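You operate a simulated robot arm through the tools that you are given. There is no shell and no other tool. Be economical: measure what you need, move in short steps, check, and stop when the job is done.

The job below is to be done with a simulated two-armed robot. You get a single attempt, and the scene is never put back.

TASK
Pick up the DN50 short pipe from the top of the long bench with one hand, pass it to the other hand and put it on the shelf of the long bench.

Only the result counts: the job must be done as asked and must still hold three seconds after the hand-in. Knocking over, shifting, dropping, spilling or breaking anything else fails it.

THE ROBOT
Two 7-joint arms with two-finger parallel grippers on one trunk, on a base that drives. Base frame: it is fixed to the floor where the robot stands at the start and does not move with it; the origin is under the middle of the robot, x ahead of it, y to its left, z up. Units: mm, degrees, N and s.
The left shoulder is at the start at [50, 118, 1204], the right one opposite. With the tool pointing down near the work surface each hand reaches from about 180 to 640 mm from the robot's upright axis, wherever it stands, measured 20 degrees to its own side. Places, roughly: shelf of the long bench [1500, 0, 200]. Payload 1.57 kg a hand.
Tool frame (each hand has its own): the origin (TCP) lies between the finger pads and is the grasp point; the fingertips stand 30 mm ahead of it; z points along the fingers, y is the line along which they close. The gripper opens to 80 mm. The fingers are 17 mm wide and 12 mm thick; the gripper's body (40 by 82 mm) begins 80 mm behind the TCP.
Orientation is told as [roll, pitch, yaw] about the base's x, y, z axes, in that order, counted from this pose: with the fingers straight down and closing along the base's y, the tool's x points along the base's -x, its y along +y and its z along -z.

THE INTERFACE
- The arms move only by the tool send_rows. It takes "left_motion", "right_motion" or both (then of equal length, played together; a hand with none holds still); each is a list of rows, each a list of 3 entries, a list of its own where there are three numbers: the shift along the tool's x, y, z in mm, then the turn, a rotation vector about the tool's x, y, z in rad, then the closure, from 0 (fully open) to 1 (shut). In form: [[[dx, dy, dz], [rx, ry, rz], jaw], ...]. A call has 1 to 10 rows; each row is the pose to reach, as a shift and turn from the pose commanded when the call began, along the tool's axes at that moment. A row lasts 0.2 s, in which the tool goes at most 50 mm and 8.6 degrees; a call with a longer step from one row to the next is refused whole, and so is a gripper value outside its range. A pose out of reach is approached as far as the arm can. The call stops where the force on the tool passes 40 N (or 10 N more than at its start, if that is more) or the arm is blocked; 0.2 s more then pass. Each finger travels about 153 mm/s and halts on what it meets, pressing with about 40 N; the grip force reading is that of the motor and also rises with nothing between the fingers. The clock runs only during rows and for 0.2 s after the last one: add rows that repeat a pose to give the fingers time. The reply holds the time, the measured pose of the TCP, the force on the tool along the base axes, the opening and the grip force, in the units named above and with some noise, with the torque about the TCP (base axes, N m) and any sound that the robot's microphone picked up.
- Cameras (640 x 400 px; columns grow to the right, rows downward): "scene" is now at [99, -28, 1424.2]; the picture's right is [-0.17, -0.99, -0.02], its down [-0.56, 0.11, -0.82] and it looks along [0.81, -0.13, -0.58] (base axes); focal length 279 px, centre (320, 200). "left" rides on the left gripper at [72, 7, -122] in its tool frame; the picture's right is [-0.09, 1.00, 0.00], its down [-0.84, -0.08, -0.54] and it looks along [-0.54, -0.05, 0.84] (tool axes); focal length 238 px, centre (320, 200). "right" rides on the right gripper at [72, -6, -122] in its tool frame; the picture's right is [0.09, 1.00, 0.00], its down [-0.84, 0.08, -0.54] and it looks along [-0.54, 0.05, 0.84] (tool axes); focal length 238 px, centre (320, 200). There is no depth. A picture from a camera that has moved, and an enlarged one, comes with that camera's place and axes in the base frame and with its lens. The place of the scene camera against the robot may be out by one fixed shift of up to 25 mm in any direction.
- capture(camera): a new picture of that camera. The clock stands still meanwhile.
- slide_trunk(by): slides the trunk up (or, below 0, down) by that many mm; the arms and the scene camera ride with it, the base frame stays. It gives what a move gives, with no picture.
- drive_base(legs): drives the robot by 1 to 6 legs, each [ahead, left, turn to the left] in mm, mm and degrees, along the robot's own axes; the way and the turn of a leg run together, so that a leg with both is an arc; at most 1500 mm and 180 degrees a leg. The arms and the cameras ride along, it lands a little off, and it stops where it bumps. It gives what a move gives.
- pan_tilt(pan, tilt): turns the head with the scene camera to pan (to the left, within 86 degrees either way) and tilt (down, from -29 to 69), counted from straight ahead of the robot. It gives what a move gives.
- inspect(camera, box): a new picture of the part [left, top, right, bottom] of that camera's present view, enlarged. The clock stands still meanwhile.
- close_job(): hands the job in; it is judged then, once.

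Work in short steps. Places have to be worked out from the pictures, the camera data and where the tool is seen: move nearer, look again, correct. Check each grasp and each placing, and mend what went wrong. You have 120 turns and 92 pictures in all, those below and enlarged ones among them. Open the grippers and draw the arms clear of the work before you hand the job in, unless the task says otherwise; then end with one line.

The tools are called after "Call:" by a JSON object that holds its "name" and its "arguments". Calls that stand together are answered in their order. send_rows: Moves the arms, as the interface text tells. Its arguments: {"type":"object","properties":{"left_motion":{"type":"array","items":{"type":"array"}},"right_motion":{"type":"array","items":{"type":"array"}}},"required":[]} The other tools are called the same way: slide_trunk (by) slides the trunk up or down; drive_base (legs) drives the base; pan_tilt (pan, tilt) turns the head that bears the scene camera; capture (camera) takes a picture; inspect (camera, box) takes an enlarged picture of a part of a camera's view; close_job () hands the job in.

At the start:

```text
time_s: 0.0
left_tcp_pos: [421.8, 78.5, 1006.2]
left_ee_rot: [0.8, -0.8, -0.2]
left_ft_force: [-0.6, -0.5, 0.4]
left_moment: [-0.04, -0.04, 0.01]
left_opening: 80.2
left_grasp_force: 0.0
right_tcp_pos: [367.4, -242.9, 1223.0]
right_ee_rot: [1.0, -1.0, 0.0]
right_ft_force: [0.1, -0.2, 0.5]
right_moment: [-0.01, -0.01, 0.01]
right_opening: 80.3
right_grasp_force: 0.0
trunk travel left (down, up): [-775.0, 165.0]
robot x, y, heading: [1.7, -3.1, 0.0]
head pan, tilt: [-9.8, 36.0]
```

scene: 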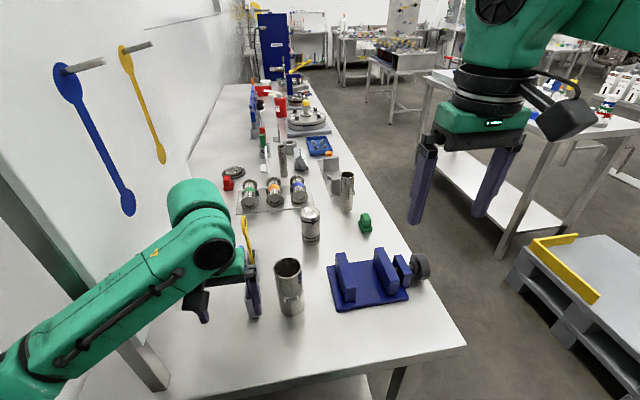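
right: 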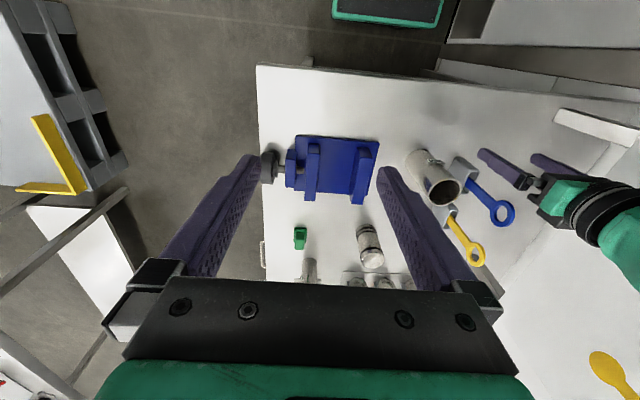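
left: 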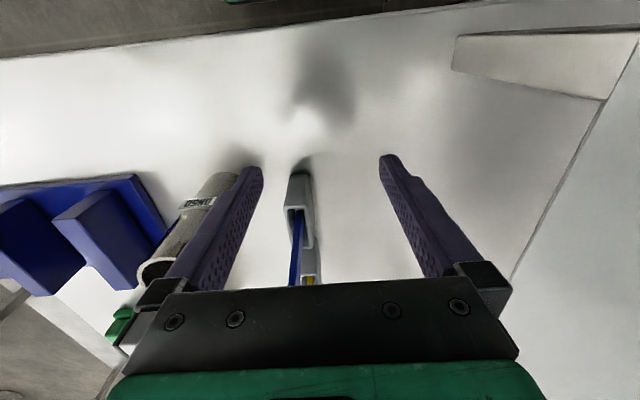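

The scene shows several cylinders on the bench; I enlarge the pictures to read the labels and find the DN50 one.

Call:
{"name": "inspect", "arguments": {"camera": "scene", "box": [220, 130, 440, 330]}}

Call:
{"name": "inspect", "arguments": {"camera": "left", "box": [100, 150, 340, 300]}}

Call:
{"name": "inspect", "arguments": {"camera": "right", "box": [240, 60, 560, 300]}}

```text
2.00 times, centred on (330, 230) of scene
camera zoom: at [99.0, -28.0, 1424.2], right [-0.17, -0.99, -0.02], down [-0.56, 0.11, -0.82], along [0.81, -0.13, -0.58], focal length 558 px, centre (300, 140)
```

zoom: 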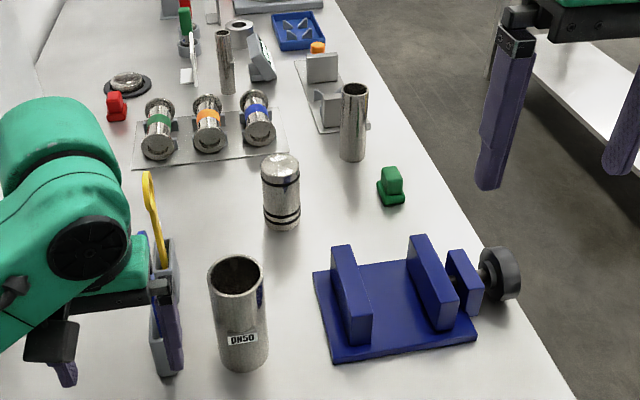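

```text
2.67 times, centred on (220, 225) of left
camera zoom: at [348.5, 81.9, 1127.9], right [0.1, 1.0, 0.02], down [0.83, -0.09, 0.55], along [0.55, -0.04, -0.83], focal length 636 px, centre (587, 133)
```

zoom: 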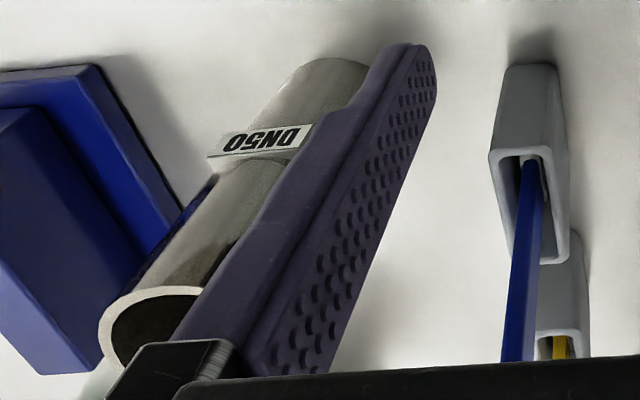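

```text
1.67 times, centred on (400, 180) of right
camera zoom: at [293.8, -251.4, 1345.6], right [-0.09, 1.0, 0.01], down [0.83, 0.07, 0.56], along [0.56, 0.06, -0.83], focal length 397 px, centre (187, 233)
```

zoom: 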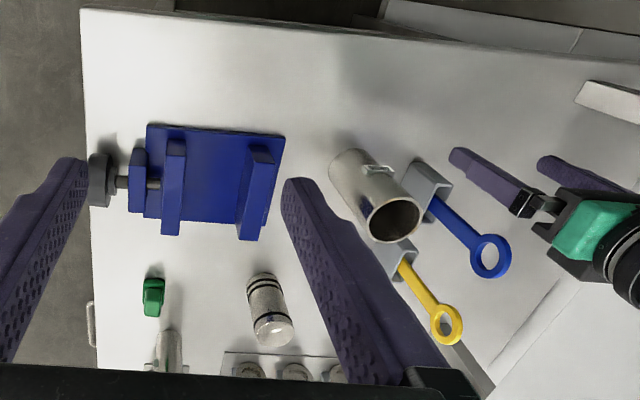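

The DN50 pipe is the near open tube, at about (472, -41), roughly 60 mm across with its top near z≈1025. I'll raise the left hand clear of the tool holder and shift it outward; the right hand will do the picking.

Call:
{"name": "send_rows", "arguments": {"left_motion": [[[0, 0, -45], [0, 0, 0], 0], [[0, 0, -90], [0, 0, 0], 0], [[0, 0, -135], [0, 0, 0], 0], [[0, 0, -180], [0, 0, 0], 0], [[0, 0, -215], [0, 0, 0], 0], [[0, 45, -215], [0, 0, 0], 0], [[0, 90, -215], [0, 0, 0], 0], [[0, 135, -215], [0, 0, 0], 0], [[0, 170, -215], [0, 0, 0], 0]]}}

```text
time_s: 1.9
left_tcp_pos: [427.1, 143.1, 1237.1]
left_ee_rot: [2.2, -0.8, -7.1]
left_ft_force: [-54.2, -91.7, 13.2]
left_moment: [5.51, -3.03, 3.26]
left_opening: 49.3
left_grasp_force: 0.0
right_tcp_pos: [353.5, -299.9, 1224.4]
right_ee_rot: [2.4, -1.4, -3.8]
right_ft_force: [-0.4, 1.0, 1.5]
right_moment: [-0.09, -0.02, -0.01]
right_opening: 80.0
right_grasp_force: 0.0
trunk travel left (down, up): [-775.0, 165.0]
robot x, y, heading: [19.6, -9.4, -3.7]
head pan, tilt: [-9.8, 36.0]
stopped in row 9 (left hand): the force on the tool passed its limit (the readings are from after the stop); the commanded pose is now the measured one
```

The left hand touched the wall and pushed the base a little (heading −3.7°). I back the left hand off toward −y and look around.

Call:
{"name": "send_rows", "arguments": {"left_motion": [[[0, -30, 0], [0, 0, 0], 0], [[0, -60, 0], [0, 0, 0], 0], [[0, -60, 0], [0, 0, 0], 0]]}}

Call:
{"name": "capture", "arguments": {"camera": "scene"}}

Call:
{"name": "capture", "arguments": {"camera": "left"}}

Call:
{"name": "capture", "arguments": {"camera": "right"}}

```text
time_s: 2.4
left_tcp_pos: [442.5, 138.0, 1229.3]
left_ee_rot: [2.3, -1.2, -6.5]
left_ft_force: [-90.8, 15.6, -13.7]
left_moment: [-5.76, -12.72, 1.36]
left_opening: 58.4
left_grasp_force: 0.1
right_tcp_pos: [357.8, -292.0, 1227.6]
right_ee_rot: [9.1, 0.2, -8.8]
right_ft_force: [0.2, -2.8, -0.2]
right_moment: [0.3, 0.09, 0.02]
right_opening: 80.0
right_grasp_force: 0.2
trunk travel left (down, up): [-775.0, 165.0]
robot x, y, heading: [34.6, -15.8, -5.8]
head pan, tilt: [-9.8, 36.0]
stopped in row 2 (right hand): the arm was blocked; the commanded pose is now the measured one
```

```text
85 pictures are left
camera scene: at [99.7, -195.5, 1428.0], right [-0.27, -0.96, -0.12], down [-0.53, 0.25, -0.81], along [0.8, -0.15, -0.58], focal length 279 px, centre (320, 200)
```

scene: 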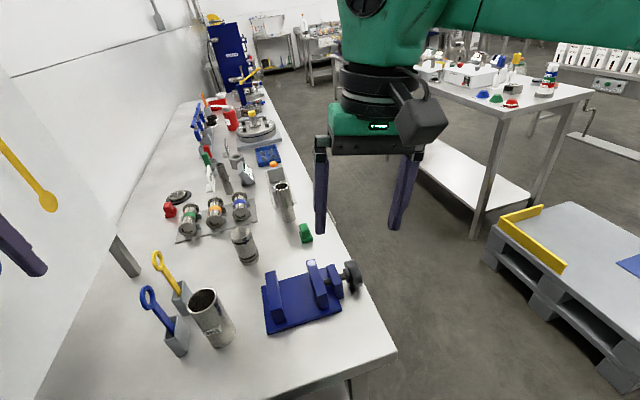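

```text
84 pictures are left
camera left: at [369.6, 147.4, 1348.6], right [0.2, 0.98, 0.04], down [0.81, -0.19, 0.56], along [0.55, -0.08, -0.83], focal length 238 px, centre (320, 200)
```

left: 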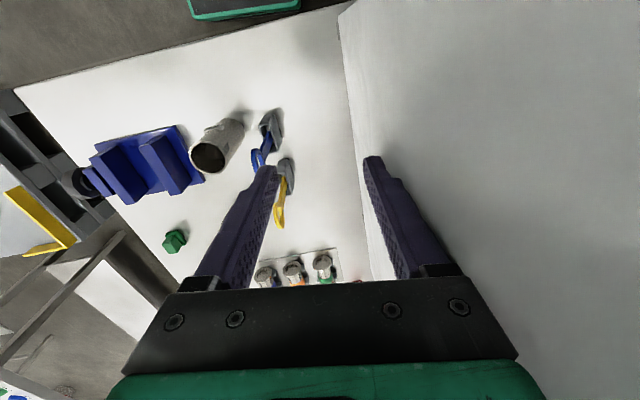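

```text
83 pictures are left
camera right: at [282.0, -307.4, 1349.8], right [0.06, 0.99, 0.16], down [0.83, -0.14, 0.54], along [0.56, 0.1, -0.82], focal length 238 px, centre (320, 200)
```

right: 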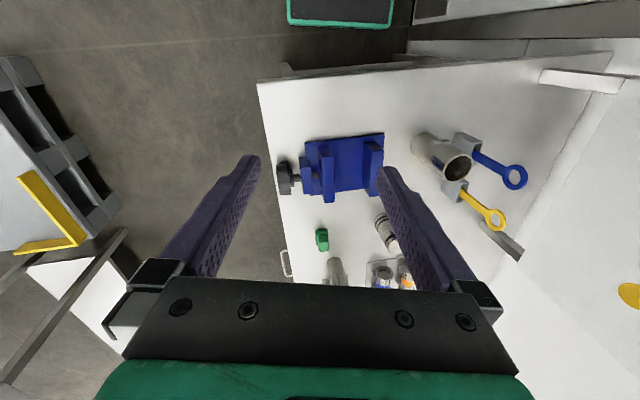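

The base seems to be leaning from the push on the wall, so I take the left hand straight away from the wall, toward −y and back, and re-check.

Call:
{"name": "send_rows", "arguments": {"left_motion": [[[10, -45, 0], [0, 0, 0], 0], [[20, -85, 0], [0, 0, 0], 0], [[20, -85, 0], [0, 0, 0], 0]]}}

```text
time_s: 2.7
left_tcp_pos: [447.4, 140.5, 1211.9]
left_ee_rot: [2.6, -2.5, -3.7]
left_ft_force: [-11.6, -7.6, -5.9]
left_moment: [-0.98, -0.58, 0.4]
left_opening: 55.5
left_grasp_force: 0.1
right_tcp_pos: [359.2, -292.3, 1270.7]
right_ee_rot: [26.3, 4.2, -17.3]
right_ft_force: [-2.9, -2.2, 1.4]
right_moment: [0.14, -0.32, -0.13]
right_opening: 79.9
right_grasp_force: 0.2
trunk travel left (down, up): [-775.0, 165.0]
robot x, y, heading: [35.6, -17.2, -7.3]
head pan, tilt: [-9.8, 36.0]
stopped in row 1 (left hand): the arm was blocked; the commanded pose is now the measured one
```

Odd readings on the right hand; I take a picture to see whether the robot is leaning further.

Call:
{"name": "capture", "arguments": {"camera": "scene"}}

Call:
{"name": "capture", "arguments": {"camera": "left"}}

```text
82 pictures are left
camera scene: at [87.4, -243.3, 1426.1], right [-0.29, -0.94, -0.15], down [-0.52, 0.29, -0.8], along [0.8, -0.16, -0.58], focal length 279 px, centre (320, 200)
```

scene: 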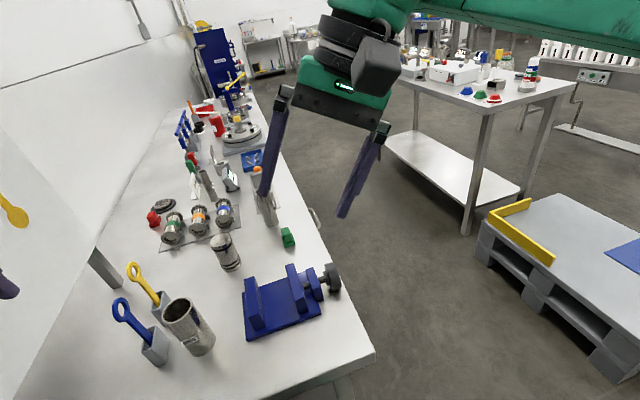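

```text
81 pictures are left
camera left: at [371.8, 144.8, 1330.9], right [0.16, 0.99, 0.05], down [0.81, -0.16, 0.57], along [0.57, -0.05, -0.82], focal length 238 px, centre (320, 200)
```

left: 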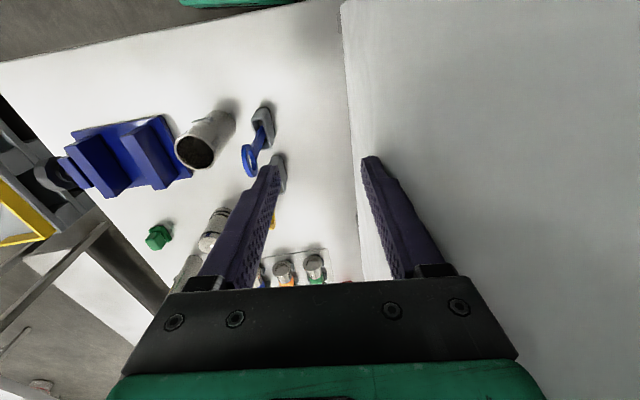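

The body is leaning right but slowing; I ease the left hand gently off the wall with small steps and let it settle.

Call:
{"name": "send_rows", "arguments": {"left_motion": [[[0, -15, 0], [0, 0, 0], 0.4], [[0, -30, 0], [0, 0, 0], 0.4]]}}

```text
time_s: 3.0
left_tcp_pos: [456.7, 149.5, 1195.6]
left_ee_rot: [6.4, -6.0, 7.1]
left_ft_force: [9.7, -5.0, -4.8]
left_moment: [0.53, 0.78, 0.2]
left_opening: 35.6
left_grasp_force: 0.1
right_tcp_pos: [391.5, -376.2, 1347.6]
right_ee_rot: [52.7, 13.3, -25.9]
right_ft_force: [-3.6, -4.4, 1.9]
right_moment: [0.18, -0.18, -0.19]
right_opening: 79.9
right_grasp_force: 0.1
trunk travel left (down, up): [-775.0, 165.0]
robot x, y, heading: [45.3, -27.1, -8.9]
head pan, tilt: [-9.8, 36.0]
stopped in row 1 (left hand): the arm was blocked; the commanded pose is now the measured one
```

The right hand keeps turning; I check the head's attitude.

Call:
{"name": "capture", "arguments": {"camera": "scene"}}

Call:
{"name": "capture", "arguments": {"camera": "right"}}

```text
80 pictures are left
camera scene: at [74.1, -355.4, 1420.6], right [-0.32, -0.92, -0.22], down [-0.5, 0.36, -0.78], along [0.8, -0.14, -0.58], focal length 279 px, centre (320, 200)
```

scene: 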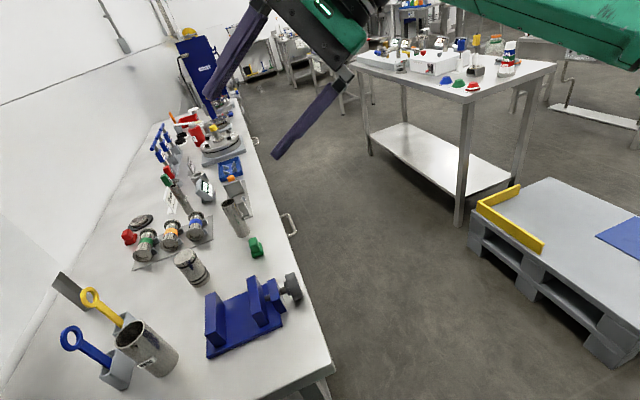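

```text
79 pictures are left
camera right: at [299.0, -444.0, 1432.9], right [0.35, 0.5, 0.79], down [0.64, -0.74, 0.19], along [0.68, 0.45, -0.58], focal length 238 px, centre (320, 200)
```

right: 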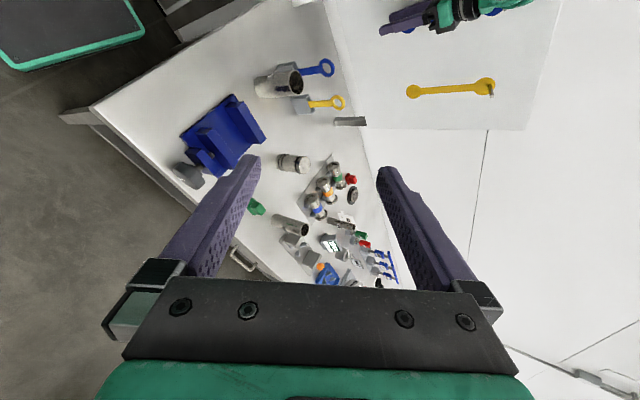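

The robot is truly tipping to its right; driving the base to the right gets the wheels back under it and the left arm off the wall.

Call:
{"name": "drive_base", "arguments": {"legs": [[0, -400, 0]]}}

```text
time_s: 3.8
left_tcp_pos: [545.0, 146.0, 956.3]
left_ee_rot: [1.6, 16.0, -9.8]
left_ft_force: [-64.9, -111.1, 32.0]
left_moment: [10.33, -5.82, 1.84]
left_opening: 47.8
left_grasp_force: 0.0
right_tcp_pos: [505.7, -448.0, 1453.0]
right_ee_rot: [75.0, 33.6, -51.5]
right_ft_force: [-0.3, 1.4, 1.2]
right_moment: [-0.05, 0.02, -0.16]
right_opening: 80.0
right_grasp_force: 0.1
trunk travel left (down, up): [-775.0, 165.0]
robot x, y, heading: [96.7, -58.3, -19.0]
head pan, tilt: [-9.8, 36.0]
stopped in leg 1: the robot was blocked; the commanded pose is now the measured one
```

Call:
{"name": "capture", "arguments": {"camera": "scene"}}

Call:
{"name": "capture", "arguments": {"camera": "left"}}

Call:
{"name": "capture", "arguments": {"camera": "right"}}

```text
78 pictures are left
camera scene: at [118.6, -305.5, 1426.0], right [-0.47, -0.87, -0.15], down [-0.46, 0.4, -0.79], along [0.75, -0.3, -0.59], focal length 279 px, centre (320, 200)
```

scene: 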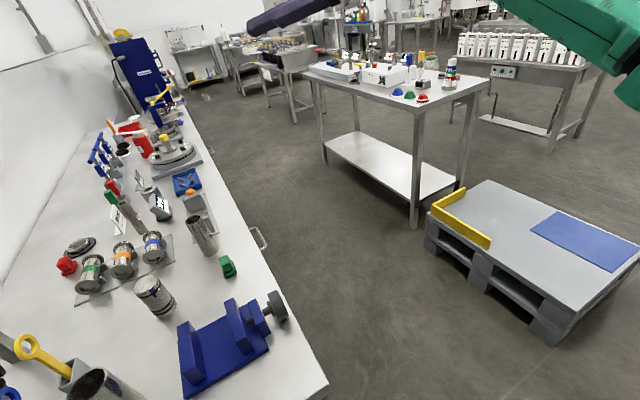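

```text
77 pictures are left
camera left: at [510.4, 153.2, 1092.9], right [0.27, 0.96, 0.0], down [0.92, -0.25, 0.29], along [0.28, -0.08, -0.96], focal length 238 px, centre (320, 200)
```

left: 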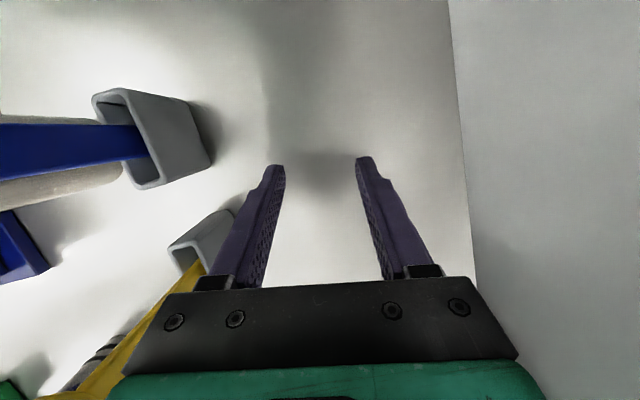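

```text
76 pictures are left
camera right: at [383.9, -487.1, 1515.6], right [0.49, -0.19, 0.85], down [0.12, -0.95, -0.28], along [0.87, 0.24, -0.44], focal length 238 px, centre (320, 200)
```

right: 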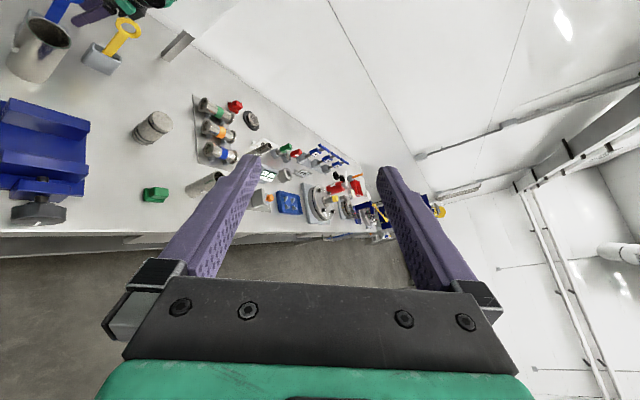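

The lean has lessened to about 9°, and the left arm still presses on the wall. I back the base away, toward −x and slightly −y, which keeps the left hand clear of the tool holders (they sit at y≈45).

Call:
{"name": "drive_base", "arguments": {"legs": [[-132, -77, 0]]}}

Call:
{"name": "capture", "arguments": {"camera": "scene"}}

Call:
{"name": "capture", "arguments": {"camera": "left"}}

```text
time_s: 4.5
left_tcp_pos: [591.2, 123.2, 931.4]
left_ee_rot: [0.5, 4.1, -22.1]
left_ft_force: [81.4, 29.1, 153.5]
left_moment: [0.12, -3.46, -0.84]
left_opening: 24.0
left_grasp_force: 0.0
right_tcp_pos: [515.6, -516.1, 1510.9]
right_ee_rot: [88.6, 45.6, -62.7]
right_ft_force: [-4.5, -0.7, 1.7]
right_moment: [-0.11, 0.2, -0.14]
right_opening: 80.1
right_grasp_force: 0.1
trunk travel left (down, up): [-775.0, 165.0]
robot x, y, heading: [100.2, -49.0, -17.4]
head pan, tilt: [-9.8, 36.0]
stopped in leg 1: the robot was blocked; the commanded pose is now the measured one
```

```text
75 pictures are left
camera scene: at [87.9, -314.6, 1429.7], right [-0.45, -0.87, -0.18], down [-0.45, 0.39, -0.8], along [0.77, -0.29, -0.57], focal length 279 px, centre (320, 200)
```

scene: 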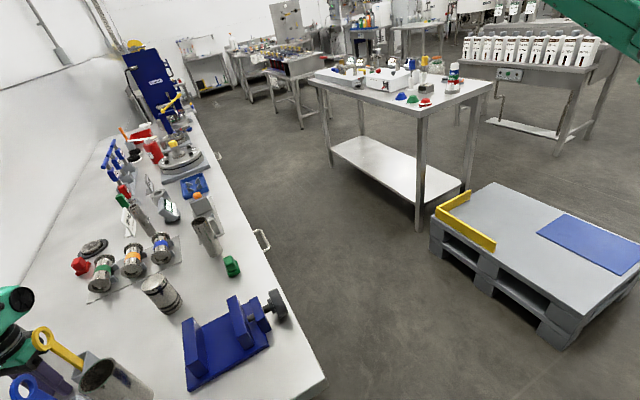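

```text
74 pictures are left
camera left: at [535.3, 151.5, 1056.8], right [0.46, 0.89, 0.0], down [0.78, -0.4, 0.48], along [0.43, -0.22, -0.88], focal length 238 px, centre (320, 200)
```

left: 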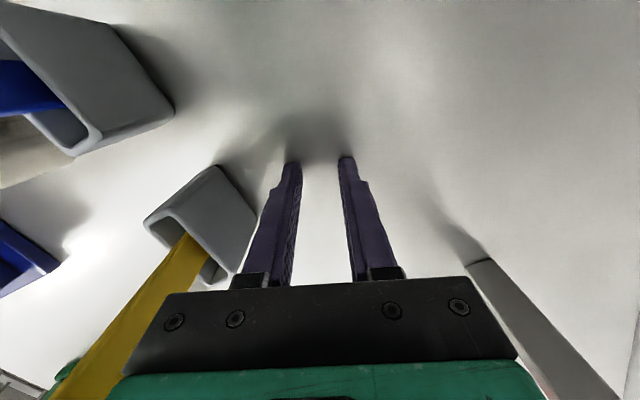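

The left fingertips press on the bench top (153 N up), which props the robot over. I lift the left hand straight up off the bench.

Call:
{"name": "send_rows", "arguments": {"left_motion": [[[0, 0, -30], [0, 0, 0], 0.7], [[0, 0, -60], [0, 0, 0], 0.7], [[0, 0, -90], [0, 0, 0], 0.7]]}}

Call:
{"name": "capture", "arguments": {"camera": "scene"}}

Call:
{"name": "capture", "arguments": {"camera": "right"}}

```text
time_s: 4.8
left_tcp_pos: [581.6, 111.2, 933.2]
left_ee_rot: [-4.4, 0.4, -25.2]
left_ft_force: [68.1, 25.6, 145.6]
left_moment: [5.82, -4.74, -2.85]
left_opening: 56.4
left_grasp_force: 21.4
right_tcp_pos: [553.4, -539.7, 1509.0]
right_ee_rot: [93.0, 50.2, -67.1]
right_ft_force: [-2.8, -1.0, -0.2]
right_moment: [-0.01, 0.05, 0.02]
right_opening: 79.8
right_grasp_force: 0.0
trunk travel left (down, up): [-775.0, 165.0]
robot x, y, heading: [70.7, -43.3, -12.7]
head pan, tilt: [-9.8, 36.0]
stopped in row 1 (left hand): the force on the tool passed its limit (the readings are from after the stop); the commanded pose is now the measured one
```

```text
73 pictures are left
camera scene: at [92.6, -323.8, 1425.9], right [-0.38, -0.91, -0.18], down [-0.49, 0.37, -0.79], along [0.79, -0.21, -0.58], focal length 279 px, centre (320, 200)
```

scene: 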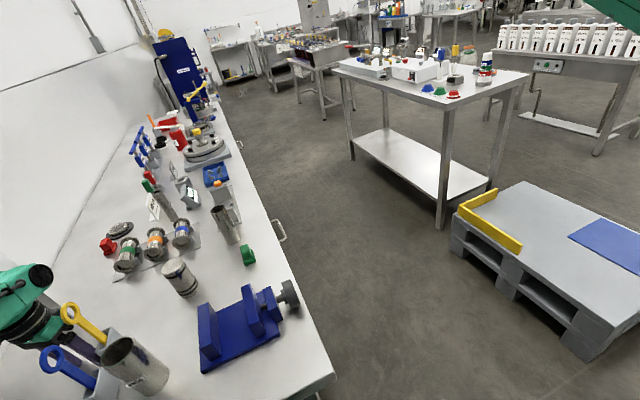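

```text
72 pictures are left
camera right: at [419.4, -535.6, 1558.2], right [0.23, -0.67, 0.71], down [-0.28, -0.74, -0.61], along [0.93, -0.06, -0.36], focal length 238 px, centre (320, 200)
```

right: 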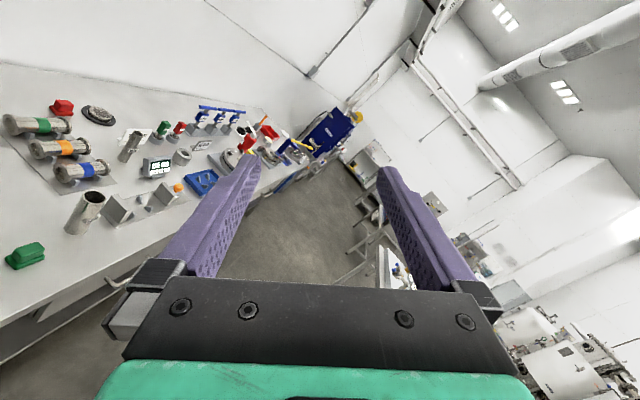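

The robot is wedged: left hand on the bench, near the wall, holding the lean. Raising the trunk lifts both arms off the bench without sweeping anything.

Call:
{"name": "slide_trunk", "arguments": {"by": 100}}

Call:
{"name": "capture", "arguments": {"camera": "scene"}}

Call:
{"name": "capture", "arguments": {"camera": "left"}}

```text
time_s: 5.1
left_tcp_pos: [578.2, 108.2, 934.3]
left_ee_rot: [-7.1, 2.0, -27.4]
left_ft_force: [24.0, -24.6, 145.8]
left_moment: [21.83, -13.91, 11.65]
left_opening: 63.1
left_grasp_force: 21.8
right_tcp_pos: [574.4, -565.9, 1516.6]
right_ee_rot: [96.6, 50.2, -75.2]
right_ft_force: [-0.7, 0.3, -0.8]
right_moment: [-0.01, -0.08, -0.07]
right_opening: 80.0
right_grasp_force: 0.0
trunk travel left (down, up): [-777.0, 163.0]
robot x, y, heading: [49.8, -41.5, -10.4]
head pan, tilt: [-9.8, 36.0]
stopped: the arm was blocked; the commanded pose is now the measured one
```

```text
71 pictures are left
camera scene: at [98.7, -310.1, 1426.9], right [-0.34, -0.92, -0.17], down [-0.51, 0.34, -0.79], along [0.79, -0.18, -0.59], focal length 279 px, centre (320, 200)
```

scene: 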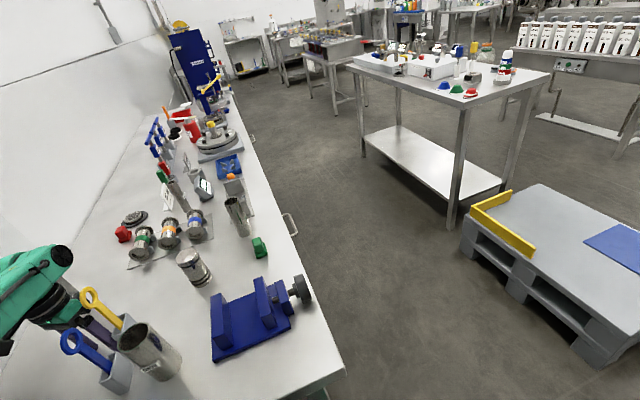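

```text
70 pictures are left
camera left: at [528.0, 157.4, 1056.8], right [0.53, 0.84, -0.13], down [0.75, -0.4, 0.52], along [0.38, -0.37, -0.85], focal length 238 px, centre (320, 200)
```

left: 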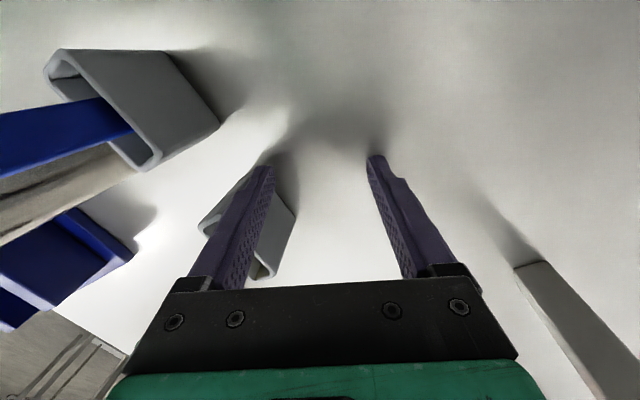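

The left hand is still loaded on the bench (about 146 N). I try again to lift it, with larger upward steps.

Call:
{"name": "send_rows", "arguments": {"left_motion": [[[0, 0, -50], [0, 0, 0], 0.25], [[0, 0, -100], [0, 0, 0], 0.25], [[0, 0, -150], [0, 0, 0], 0.25]]}}

```text
time_s: 5.4
left_tcp_pos: [570.7, 107.4, 931.9]
left_ee_rot: [-3.6, 1.6, -34.4]
left_ft_force: [-17.6, -17.9, 153.2]
left_moment: [17.12, -14.39, 3.17]
left_opening: 65.1
left_grasp_force: 3.2
right_tcp_pos: [524.9, -622.6, 1566.6]
right_ee_rot: [109.4, 48.5, -77.4]
right_ft_force: [-1.1, 0.7, 0.9]
right_moment: [0.02, 0.09, -0.1]
right_opening: 80.2
right_grasp_force: 0.0
trunk travel left (down, up): [-777.0, 163.0]
robot x, y, heading: [47.7, -40.6, -10.6]
head pan, tilt: [-9.8, 36.0]
stopped in row 1 (left hand): the arm was blocked; the commanded pose is now the measured one
```

I need to see what the left arm is jammed against; I turn the head toward it.

Call:
{"name": "pan_tilt", "arguments": {"pan": 35, "tilt": 40}}

Call:
{"name": "capture", "arguments": {"camera": "scene"}}

```text
time_s: 6.5
left_tcp_pos: [573.3, 107.3, 931.8]
left_ee_rot: [-4.5, 2.4, -33.2]
left_ft_force: [7.6, -4.6, 173.2]
left_moment: [13.82, -6.83, 3.85]
left_opening: 64.0
left_grasp_force: 2.8
right_tcp_pos: [546.3, -622.1, 1557.1]
right_ee_rot: [108.2, 48.9, -77.0]
right_ft_force: [-0.1, -0.3, -0.5]
right_moment: [0.03, 0.01, -0.02]
right_opening: 80.2
right_grasp_force: 0.0
trunk travel left (down, up): [-777.0, 163.0]
robot x, y, heading: [45.7, -40.8, -9.3]
head pan, tilt: [35.0, 40.0]
```

```text
69 pictures are left
camera scene: at [84.6, -253.1, 1433.0], right [0.43, -0.89, -0.13], down [-0.54, -0.14, -0.83], along [0.72, 0.43, -0.54], focal length 279 px, centre (320, 200)
```

scene: 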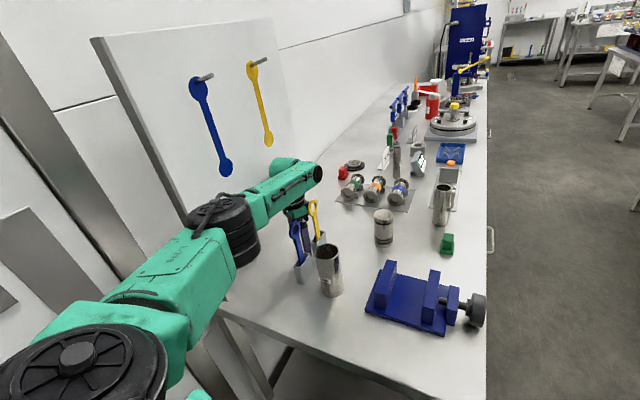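

The robot is now steady, leaning while its left hand props on the bench. I bring the stray right arm back in and down, turning it back too, to shift weight toward the left.

Call:
{"name": "send_rows", "arguments": {"right_motion": [[[3, -21, -13], [0.1, 0.028, -0.078], 0], [[7, -42, -26], [0.2, 0.056, -0.156], 0], [[10, -63, -40], [0.3, 0.084, -0.234], 0], [[14, -84, -53], [0.4, 0.112, -0.312], 0]]}}

```text
time_s: 6.9
left_tcp_pos: [566.2, 99.0, 929.7]
left_ee_rot: [-0.5, 0.2, -34.9]
left_ft_force: [15.1, 61.7, 84.7]
left_moment: [4.44, -3.23, 1.38]
left_opening: 80.1
left_grasp_force: 10.8
right_tcp_pos: [466.3, -724.4, 1600.2]
right_ee_rot: [121.3, 45.2, -78.1]
right_ft_force: [-4.5, -3.2, 1.3]
right_moment: [-0.08, 0.19, 0.33]
right_opening: 80.0
right_grasp_force: 0.1
trunk travel left (down, up): [-777.0, 163.0]
robot x, y, heading: [51.9, -41.7, -10.4]
head pan, tilt: [35.0, 40.0]
stopped in row 1 (left hand): the arm was blocked; the commanded pose is now the measured one
```

Sending rows in the leaned state makes the arms jump; holding joints is calmer. I try lifting with the trunk again, in a smaller step.

Call:
{"name": "slide_trunk", "arguments": {"by": 40}}

Call:
{"name": "capture", "arguments": {"camera": "scene"}}

Call:
{"name": "capture", "arguments": {"camera": "left"}}

```text
time_s: 7.2
left_tcp_pos: [560.1, 85.9, 930.4]
left_ee_rot: [-0.3, -3.8, -34.2]
left_ft_force: [5.3, 79.0, 48.1]
left_moment: [-1.8, 0.29, -0.28]
left_opening: 11.1
left_grasp_force: 0.1
right_tcp_pos: [399.5, -897.2, 1605.1]
right_ee_rot: [140.7, 48.5, -73.2]
right_ft_force: [-3.1, -3.7, -1.1]
right_moment: [-0.21, 0.06, 0.39]
right_opening: 80.1
right_grasp_force: 0.0
trunk travel left (down, up): [-777.0, 163.0]
robot x, y, heading: [69.2, -49.2, -12.8]
head pan, tilt: [35.0, 40.0]
stopped: the force on the tool passed its limit (the readings are from after the stop); the commanded pose is now the measured one
```

```text
68 pictures are left
camera scene: at [84.5, -399.9, 1419.1], right [0.38, -0.9, -0.22], down [-0.54, -0.02, -0.84], along [0.75, 0.44, -0.49], focal length 279 px, centre (320, 200)
```

scene: 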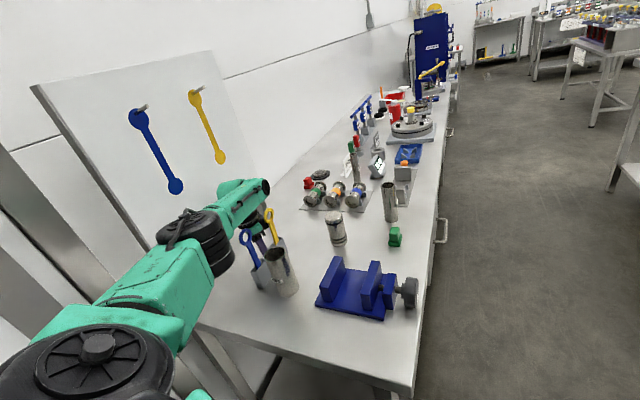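

```text
67 pictures are left
camera left: at [497.5, 135.6, 1046.9], right [0.64, 0.77, 0.0], down [0.62, -0.51, 0.6], along [0.46, -0.38, -0.8], focal length 238 px, centre (320, 200)
```

left: 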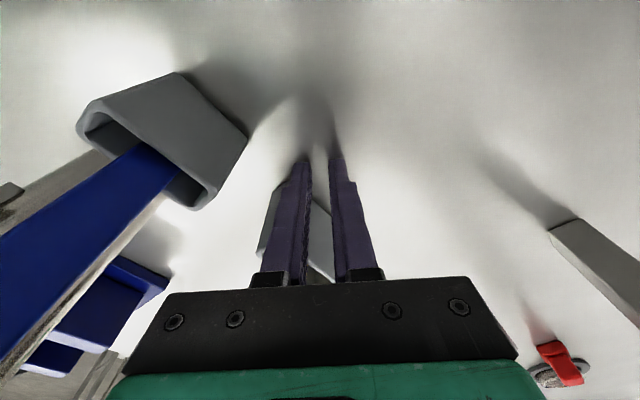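

The robot leans further (about 14°); I drive the base to the right again to get it back under the weight.

Call:
{"name": "drive_base", "arguments": {"legs": [[0, -500, 0]]}}

Call:
{"name": "capture", "arguments": {"camera": "scene"}}

```text
time_s: 7.8
left_tcp_pos: [566.0, 109.3, 980.0]
left_ee_rot: [-3.0, -20.2, -17.8]
left_ft_force: [-0.4, 0.7, -0.8]
left_moment: [-0.04, 0.03, -0.04]
left_opening: 57.8
left_grasp_force: 0.1
right_tcp_pos: [192.4, -1019.0, 1629.9]
right_ee_rot: [-169.2, 46.6, -37.4]
right_ft_force: [-0.9, -0.3, 0.5]
right_moment: [0.05, 0.06, 0.01]
right_opening: 80.1
right_grasp_force: 0.0
trunk travel left (down, up): [-777.0, 163.0]
robot x, y, heading: [117.3, -68.2, -20.8]
head pan, tilt: [35.0, 40.0]
stopped in leg 1: the force on the tool passed its limit (the readings are from after the stop); the commanded pose is now the measured one
```

```text
66 pictures are left
camera scene: at [78.0, -450.1, 1416.0], right [0.26, -0.94, -0.24], down [-0.53, 0.07, -0.84], along [0.81, 0.35, -0.48], focal length 279 px, centre (320, 200)
```

scene: 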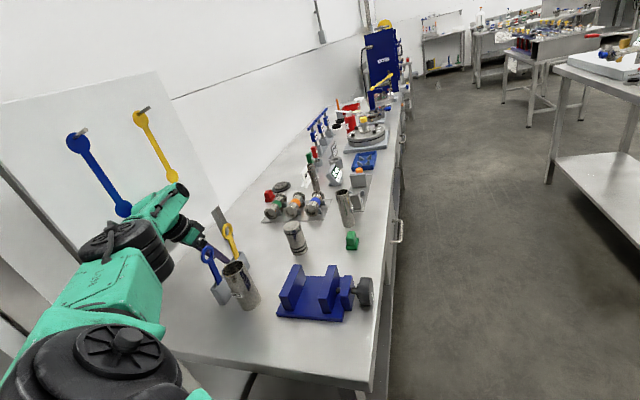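

The left hand is now free of all contact. I keep driving the base right to bring it under the weight.

Call:
{"name": "drive_base", "arguments": {"legs": [[-40, -350, 0]]}}

Call:
{"name": "capture", "arguments": {"camera": "scene"}}

```text
time_s: 8.5
left_tcp_pos: [534.7, 77.3, 942.5]
left_ee_rot: [-15.5, -26.1, -4.8]
left_ft_force: [-54.3, 45.9, -108.0]
left_moment: [-0.04, 5.36, -2.21]
left_opening: 8.6
left_grasp_force: 0.0
right_tcp_pos: [79.9, -1104.5, 1551.4]
right_ee_rot: [-155.2, 47.5, -43.7]
right_ft_force: [-0.2, 0.1, 0.1]
right_moment: [0.01, -0.01, 0.01]
right_opening: 79.8
right_grasp_force: 0.0
trunk travel left (down, up): [-777.0, 163.0]
robot x, y, heading: [116.3, -75.6, -21.2]
head pan, tilt: [35.0, 40.0]
stopped in leg 1: the robot was blocked; the commanded pose is now the measured one
```

```text
65 pictures are left
camera scene: at [76.0, -486.6, 1406.1], right [0.25, -0.93, -0.26], down [-0.53, 0.09, -0.84], along [0.81, 0.35, -0.47], focal length 279 px, centre (320, 200)
```

scene: 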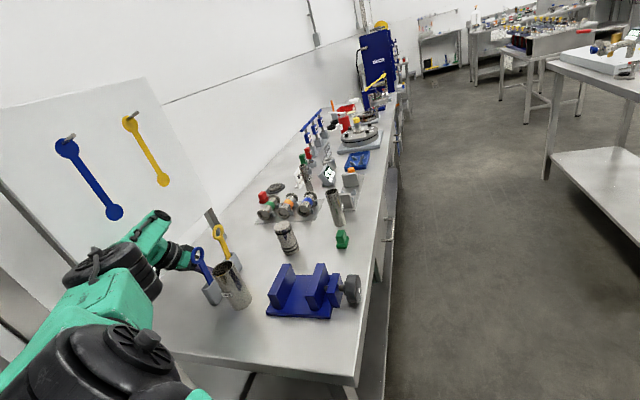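

The base isn't moving; I use both hand cameras (the clock stands still) to see what blocks it and what the left hand is caught on.

Call:
{"name": "capture", "arguments": {"camera": "right"}}

Call:
{"name": "capture", "arguments": {"camera": "left"}}

Call:
{"name": "inspect", "arguments": {"camera": "scene", "box": [100, 180, 340, 330]}}

```text
64 pictures are left
camera right: at [27.6, -975.7, 1532.9], right [-0.89, -0.4, -0.21], down [0.24, -0.01, -0.97], along [0.38, -0.92, 0.1], focal length 238 px, centre (320, 200)
```

right: 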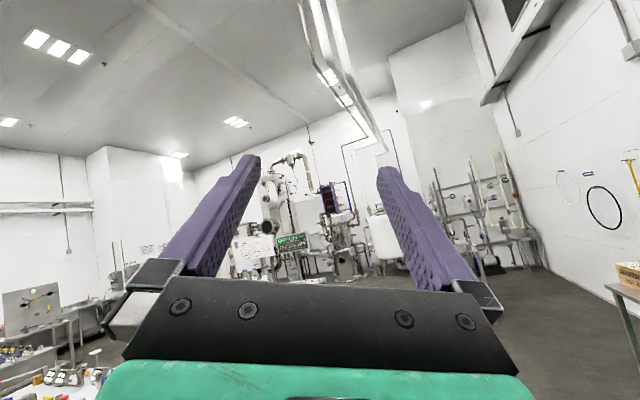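

```text
63 pictures are left
camera left: at [422.9, 123.4, 1015.0], right [0.28, 0.94, -0.2], down [0.52, 0.03, 0.85], along [0.81, -0.34, -0.48], focal length 238 px, centre (320, 200)
```

left: 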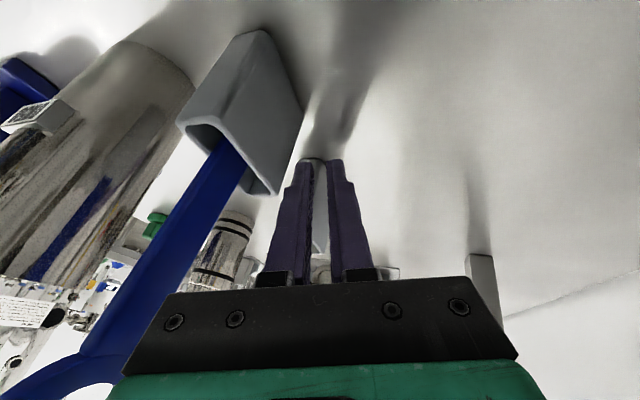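

```text
2.67 times, centred on (220, 255) of scene
camera zoom: at [76.0, -486.6, 1406.1], right [0.25, -0.93, -0.26], down [-0.53, 0.09, -0.84], along [0.81, 0.35, -0.47], focal length 743 px, centre (587, 53)
```

zoom: 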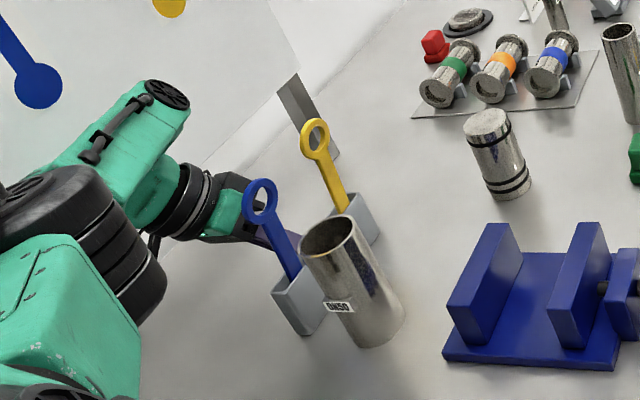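

Nothing is knocked over yet. The base front seems to be trapped in the bench's end legs, so I back straight out first and then go right.

Call:
{"name": "drive_base", "arguments": {"legs": [[-200, 0, 0], [0, -400, 0]]}}

Call:
{"name": "capture", "arguments": {"camera": "scene"}}

```text
time_s: 9.3
left_tcp_pos: [531.4, 73.7, 942.9]
left_ee_rot: [-18.7, -30.5, 0.2]
left_ft_force: [-34.1, 111.2, -76.3]
left_moment: [0.69, 3.61, -0.86]
left_opening: 0.0
left_grasp_force: 0.1
right_tcp_pos: [172.7, -1014.7, 1558.0]
right_ee_rot: [-151.6, 47.3, -33.8]
right_ft_force: [1.0, -0.2, 0.3]
right_moment: [-0.03, -0.04, -0.04]
right_opening: 80.1
right_grasp_force: 0.0
trunk travel left (down, up): [-777.0, 163.0]
robot x, y, heading: [103.9, -77.9, -19.3]
head pan, tilt: [35.0, 40.0]
stopped in leg 1: the robot was blocked; the commanded pose is now the measured one
```

```text
61 pictures are left
camera scene: at [80.2, -500.0, 1403.4], right [0.28, -0.92, -0.27], down [-0.54, 0.08, -0.84], along [0.79, 0.38, -0.47], focal length 279 px, centre (320, 200)
```

scene: 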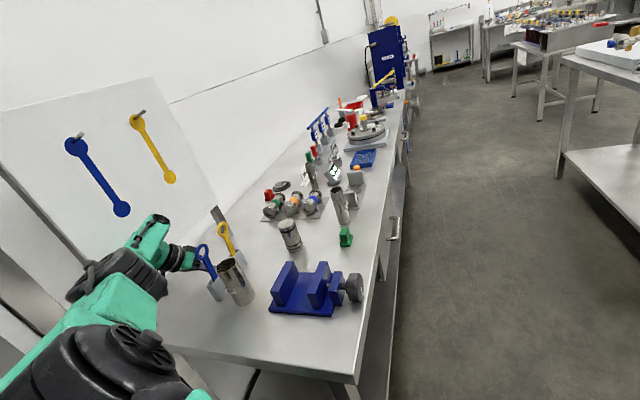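

The lean creeps on, with the left hand bearing against the holders. I lower the trunk a little to bring the centre of mass down and relieve the left hand.

Call:
{"name": "slide_trunk", "arguments": {"by": -60}}

Call:
{"name": "capture", "arguments": {"camera": "scene"}}

```text
time_s: 9.6
left_tcp_pos: [520.0, 74.8, 930.7]
left_ee_rot: [-17.1, -35.6, -1.1]
left_ft_force: [41.9, 59.5, 147.2]
left_moment: [1.18, -2.49, 0.54]
left_opening: 0.0
left_grasp_force: 0.0
right_tcp_pos: [241.5, -964.5, 1515.0]
right_ee_rot: [-153.8, 57.1, -31.4]
right_ft_force: [0.8, -0.6, -0.9]
right_moment: [-0.01, -0.07, -0.08]
right_opening: 79.8
right_grasp_force: 0.1
trunk travel left (down, up): [-770.0, 170.0]
robot x, y, heading: [103.2, -69.7, -19.0]
head pan, tilt: [35.0, 40.0]
stopped: the arm was blocked; the commanded pose is now the measured one
```

```text
60 pictures are left
camera scene: at [64.3, -498.4, 1407.2], right [0.29, -0.92, -0.27], down [-0.53, 0.08, -0.85], along [0.8, 0.38, -0.46], focal length 279 px, centre (320, 200)
```

scene: 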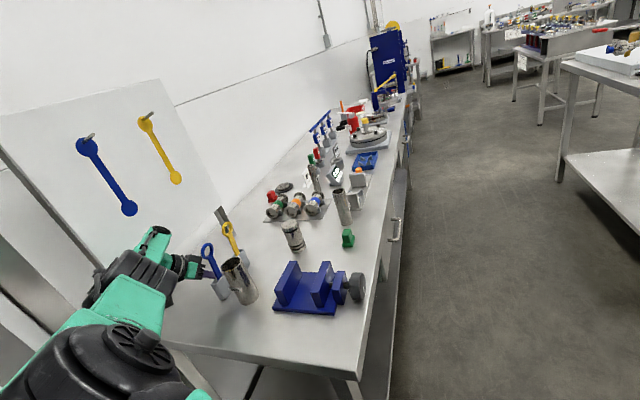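

I let things settle while turning the head to look at the base and the right side.

Call:
{"name": "pan_tilt", "arguments": {"pan": 10, "tilt": 69}}

Call:
{"name": "capture", "arguments": {"camera": "scene"}}

```text
time_s: 10.5
left_tcp_pos: [518.8, 75.6, 929.9]
left_ee_rot: [-17.0, -35.8, -1.4]
left_ft_force: [41.4, 59.4, 150.8]
left_moment: [0.72, -2.26, 0.38]
left_opening: 0.0
left_grasp_force: 0.1
right_tcp_pos: [223.0, -963.1, 1513.5]
right_ee_rot: [-153.6, 56.7, -32.2]
right_ft_force: [0.0, -0.6, 0.7]
right_moment: [0.0, 0.03, 0.01]
right_opening: 80.0
right_grasp_force: 0.1
trunk travel left (down, up): [-770.0, 170.0]
robot x, y, heading: [105.6, -73.7, -19.8]
head pan, tilt: [10.0, 68.8]
```

```text
59 pictures are left
camera scene: at [32.3, -513.7, 1357.3], right [-0.15, -0.94, -0.32], down [-0.87, 0.28, -0.4], along [0.47, 0.22, -0.86], focal length 279 px, centre (320, 200)
```

scene: 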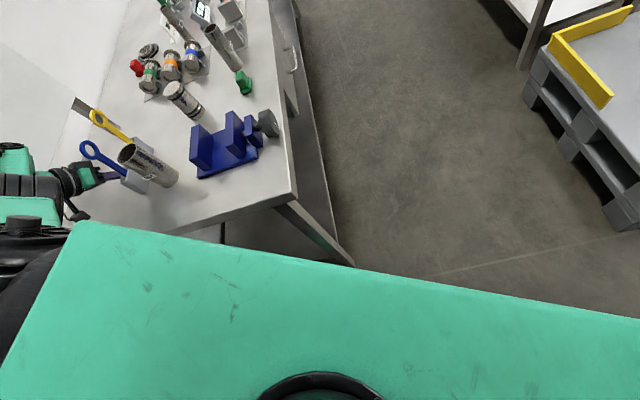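

It is static now. I send a single zero-shift row to learn how the arms respond in this leaned state.

Call:
{"name": "send_rows", "arguments": {"right_motion": [[[0, 0, 0], [0, 0, 0], 0]]}}

Call:
{"name": "capture", "arguments": {"camera": "scene"}}

```text
time_s: 10.8
left_tcp_pos: [520.3, 75.3, 933.1]
left_ee_rot: [-22.3, -35.1, 7.3]
left_ft_force: [-9.4, 122.8, -39.2]
left_moment: [0.89, -0.29, -0.75]
left_opening: 0.0
left_grasp_force: 0.1
right_tcp_pos: [314.3, -923.1, 1436.9]
right_ee_rot: [-153.4, 68.7, -26.1]
right_ft_force: [0.4, 0.1, 0.1]
right_moment: [-0.06, -0.02, -0.03]
right_opening: 79.9
right_grasp_force: 0.0
trunk travel left (down, up): [-770.0, 170.0]
robot x, y, heading: [107.4, -74.2, -19.2]
head pan, tilt: [10.0, 68.8]
stopped in row 1 (left hand): the arm was blocked; the commanded pose is now the measured one
```

```text
58 pictures are left
camera scene: at [49.2, -530.1, 1349.8], right [-0.14, -0.93, -0.33], down [-0.88, 0.27, -0.39], along [0.45, 0.23, -0.86], focal length 279 px, centre (320, 200)
```

scene: 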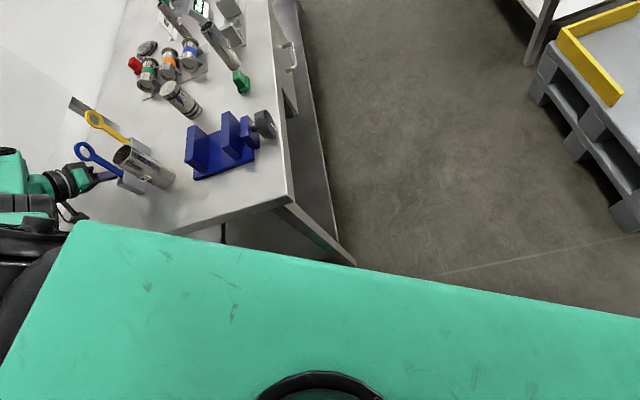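

The left hand wants to rise but bears on the blue holder. I withdraw it back along its own axis and toward +y, away from the holders.

Call:
{"name": "send_rows", "arguments": {"left_motion": [[[0, 35, -35], [0, 0, 0], 1], [[0, 70, -70], [0, 0, 0], 1], [[0, 105, -105], [0, 0, 0], 1], [[0, 140, -140], [0, 0, 0], 1]]}}

Call:
{"name": "capture", "arguments": {"camera": "scene"}}

Call:
{"name": "capture", "arguments": {"camera": "left"}}

```text
time_s: 11.2
left_tcp_pos: [506.5, 83.0, 927.9]
left_ee_rot: [-38.7, -40.5, 28.1]
left_ft_force: [44.8, 75.0, 112.2]
left_moment: [1.73, -3.15, 1.48]
left_opening: 0.0
left_grasp_force: 21.7
left hand out of reach, approached as far as the arm can: row 1
right_tcp_pos: [317.5, -936.3, 1436.9]
right_ee_rot: [-117.3, 65.1, 4.7]
right_ft_force: [-0.8, 1.4, 1.9]
right_moment: [0.14, 0.11, 0.03]
right_opening: 80.0
right_grasp_force: 0.0
trunk travel left (down, up): [-770.0, 170.0]
robot x, y, heading: [103.3, -75.6, -19.3]
head pan, tilt: [10.0, 68.8]
stopped in row 1 (left hand): the arm was blocked; the commanded pose is now the measured one
```

```text
57 pictures are left
camera scene: at [41.5, -525.8, 1356.7], right [-0.14, -0.93, -0.33], down [-0.88, 0.27, -0.4], along [0.46, 0.23, -0.86], focal length 279 px, centre (320, 200)
```

scene: 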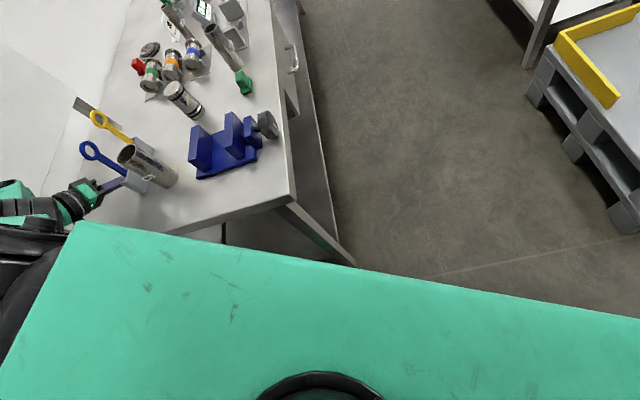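

```text
56 pictures are left
camera left: at [367.8, 100.1, 948.9], right [0.05, 0.91, -0.41], down [0.16, 0.4, 0.9], along [0.99, -0.11, -0.12], focal length 238 px, centre (320, 200)
```

left: 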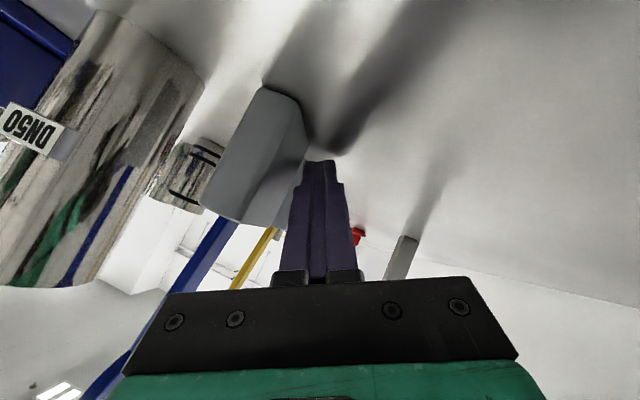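

The left arm is stretched out and can't retract further, so I shift weight instead: pull the right arm inward and down, step by step.

Call:
{"name": "send_rows", "arguments": {"right_motion": [[[-20, -16, -42], [0, 0, 0], 0], [[-40, -32, -84], [0, 0, 0], 0], [[-60, -48, -126], [0, 0, 0], 0], [[-80, -64, -168], [0, 0, 0], 0], [[-100, -80, -210], [0, 0, 0], 0], [[-120, -96, -252], [0, 0, 0], 0]]}}

```text
time_s: 11.5
left_tcp_pos: [518.4, 81.7, 922.4]
left_ee_rot: [-61.4, -37.0, 53.4]
left_ft_force: [-13.1, -20.6, 122.3]
left_moment: [-1.2, -2.33, -0.7]
left_opening: 0.0
left_grasp_force: 20.7
right_tcp_pos: [299.8, -926.5, 1425.2]
right_ee_rot: [-91.5, 51.7, 21.3]
right_ft_force: [0.6, 1.6, -0.3]
right_moment: [-0.01, -0.02, -0.12]
right_opening: 79.9
right_grasp_force: 0.1
trunk travel left (down, up): [-770.0, 170.0]
robot x, y, heading: [100.5, -73.0, -18.8]
head pan, tilt: [10.0, 68.8]
stopped in row 1 (left hand): the arm was blocked; the commanded pose is now the measured one
```

The left hand is now free sideways but still presses down on the bench; I raise the trunk to take that push away.

Call:
{"name": "slide_trunk", "arguments": {"by": 60}}

Call:
{"name": "capture", "arguments": {"camera": "scene"}}

```text
time_s: 11.8
left_tcp_pos: [547.5, 76.4, 1007.1]
left_ee_rot: [-70.6, -35.8, 59.2]
left_ft_force: [-0.8, -0.7, -0.7]
left_moment: [-0.05, -0.1, 0.09]
left_opening: 0.2
left_grasp_force: 21.3
right_tcp_pos: [328.8, -970.8, 1369.0]
right_ee_rot: [-70.0, 37.2, 31.7]
right_ft_force: [-0.1, -0.9, 0.2]
right_moment: [0.06, 0.02, -0.01]
right_opening: 80.0
right_grasp_force: 0.1
trunk travel left (down, up): [-774.0, 166.0]
robot x, y, heading: [95.9, -77.7, -18.7]
head pan, tilt: [10.0, 68.8]
stopped: the arm was blocked; the commanded pose is now the measured one
```

```text
55 pictures are left
camera scene: at [43.3, -535.3, 1354.4], right [-0.13, -0.93, -0.33], down [-0.88, 0.26, -0.39], along [0.45, 0.24, -0.86], focal length 279 px, centre (320, 200)
```

scene: 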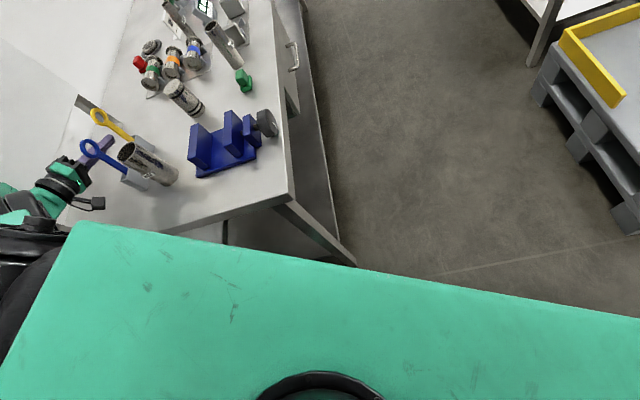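

The left hand is free in the air now and nothing on the bench has fallen. I pull the right arm inward while the left hand holds.

Call:
{"name": "send_rows", "arguments": {"right_motion": [[[-19, 0, -41], [0, 0, 0], 0], [[-38, 0, -82], [0, 0, 0], 0], [[-57, 0, -123], [0, 0, 0], 0], [[-76, 0, -164], [0, 0, 0], 0], [[-95, 0, -205], [0, 0, 0], 0], [[-114, 0, -246], [0, 0, 0], 0]]}}

Call:
{"name": "capture", "arguments": {"camera": "scene"}}

```text
time_s: 12.2
left_tcp_pos: [533.6, 104.2, 938.5]
left_ee_rot: [-71.9, -25.3, 69.7]
left_ft_force: [-0.5, 5.0, 7.3]
left_moment: [0.06, 0.7, -0.46]
left_opening: 0.0
left_grasp_force: 20.8
right_tcp_pos: [319.6, -931.9, 1332.4]
right_ee_rot: [-54.6, 27.3, 32.4]
right_ft_force: [-0.9, -0.5, -0.6]
right_moment: [-0.02, -0.03, 0.03]
right_opening: 80.3
right_grasp_force: 0.0
trunk travel left (down, up): [-774.0, 166.0]
robot x, y, heading: [104.6, -77.8, -19.5]
head pan, tilt: [10.0, 68.8]
stopped in row 1 (left hand): the arm was blocked; the commanded pose is now the measured one
```

```text
54 pictures are left
camera scene: at [38.9, -505.9, 1361.5], right [-0.15, -0.94, -0.31], down [-0.87, 0.27, -0.4], along [0.46, 0.21, -0.86], focal length 279 px, centre (320, 200)
```

scene: 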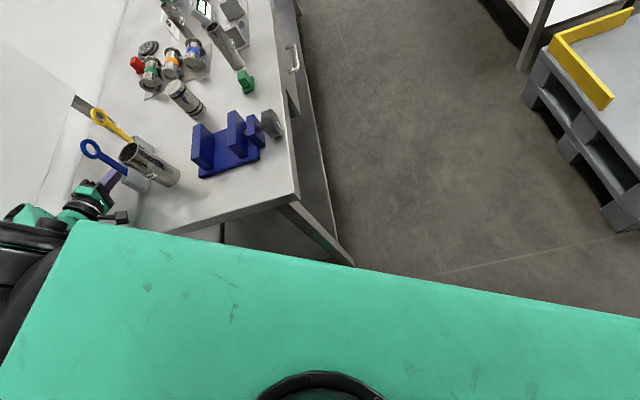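

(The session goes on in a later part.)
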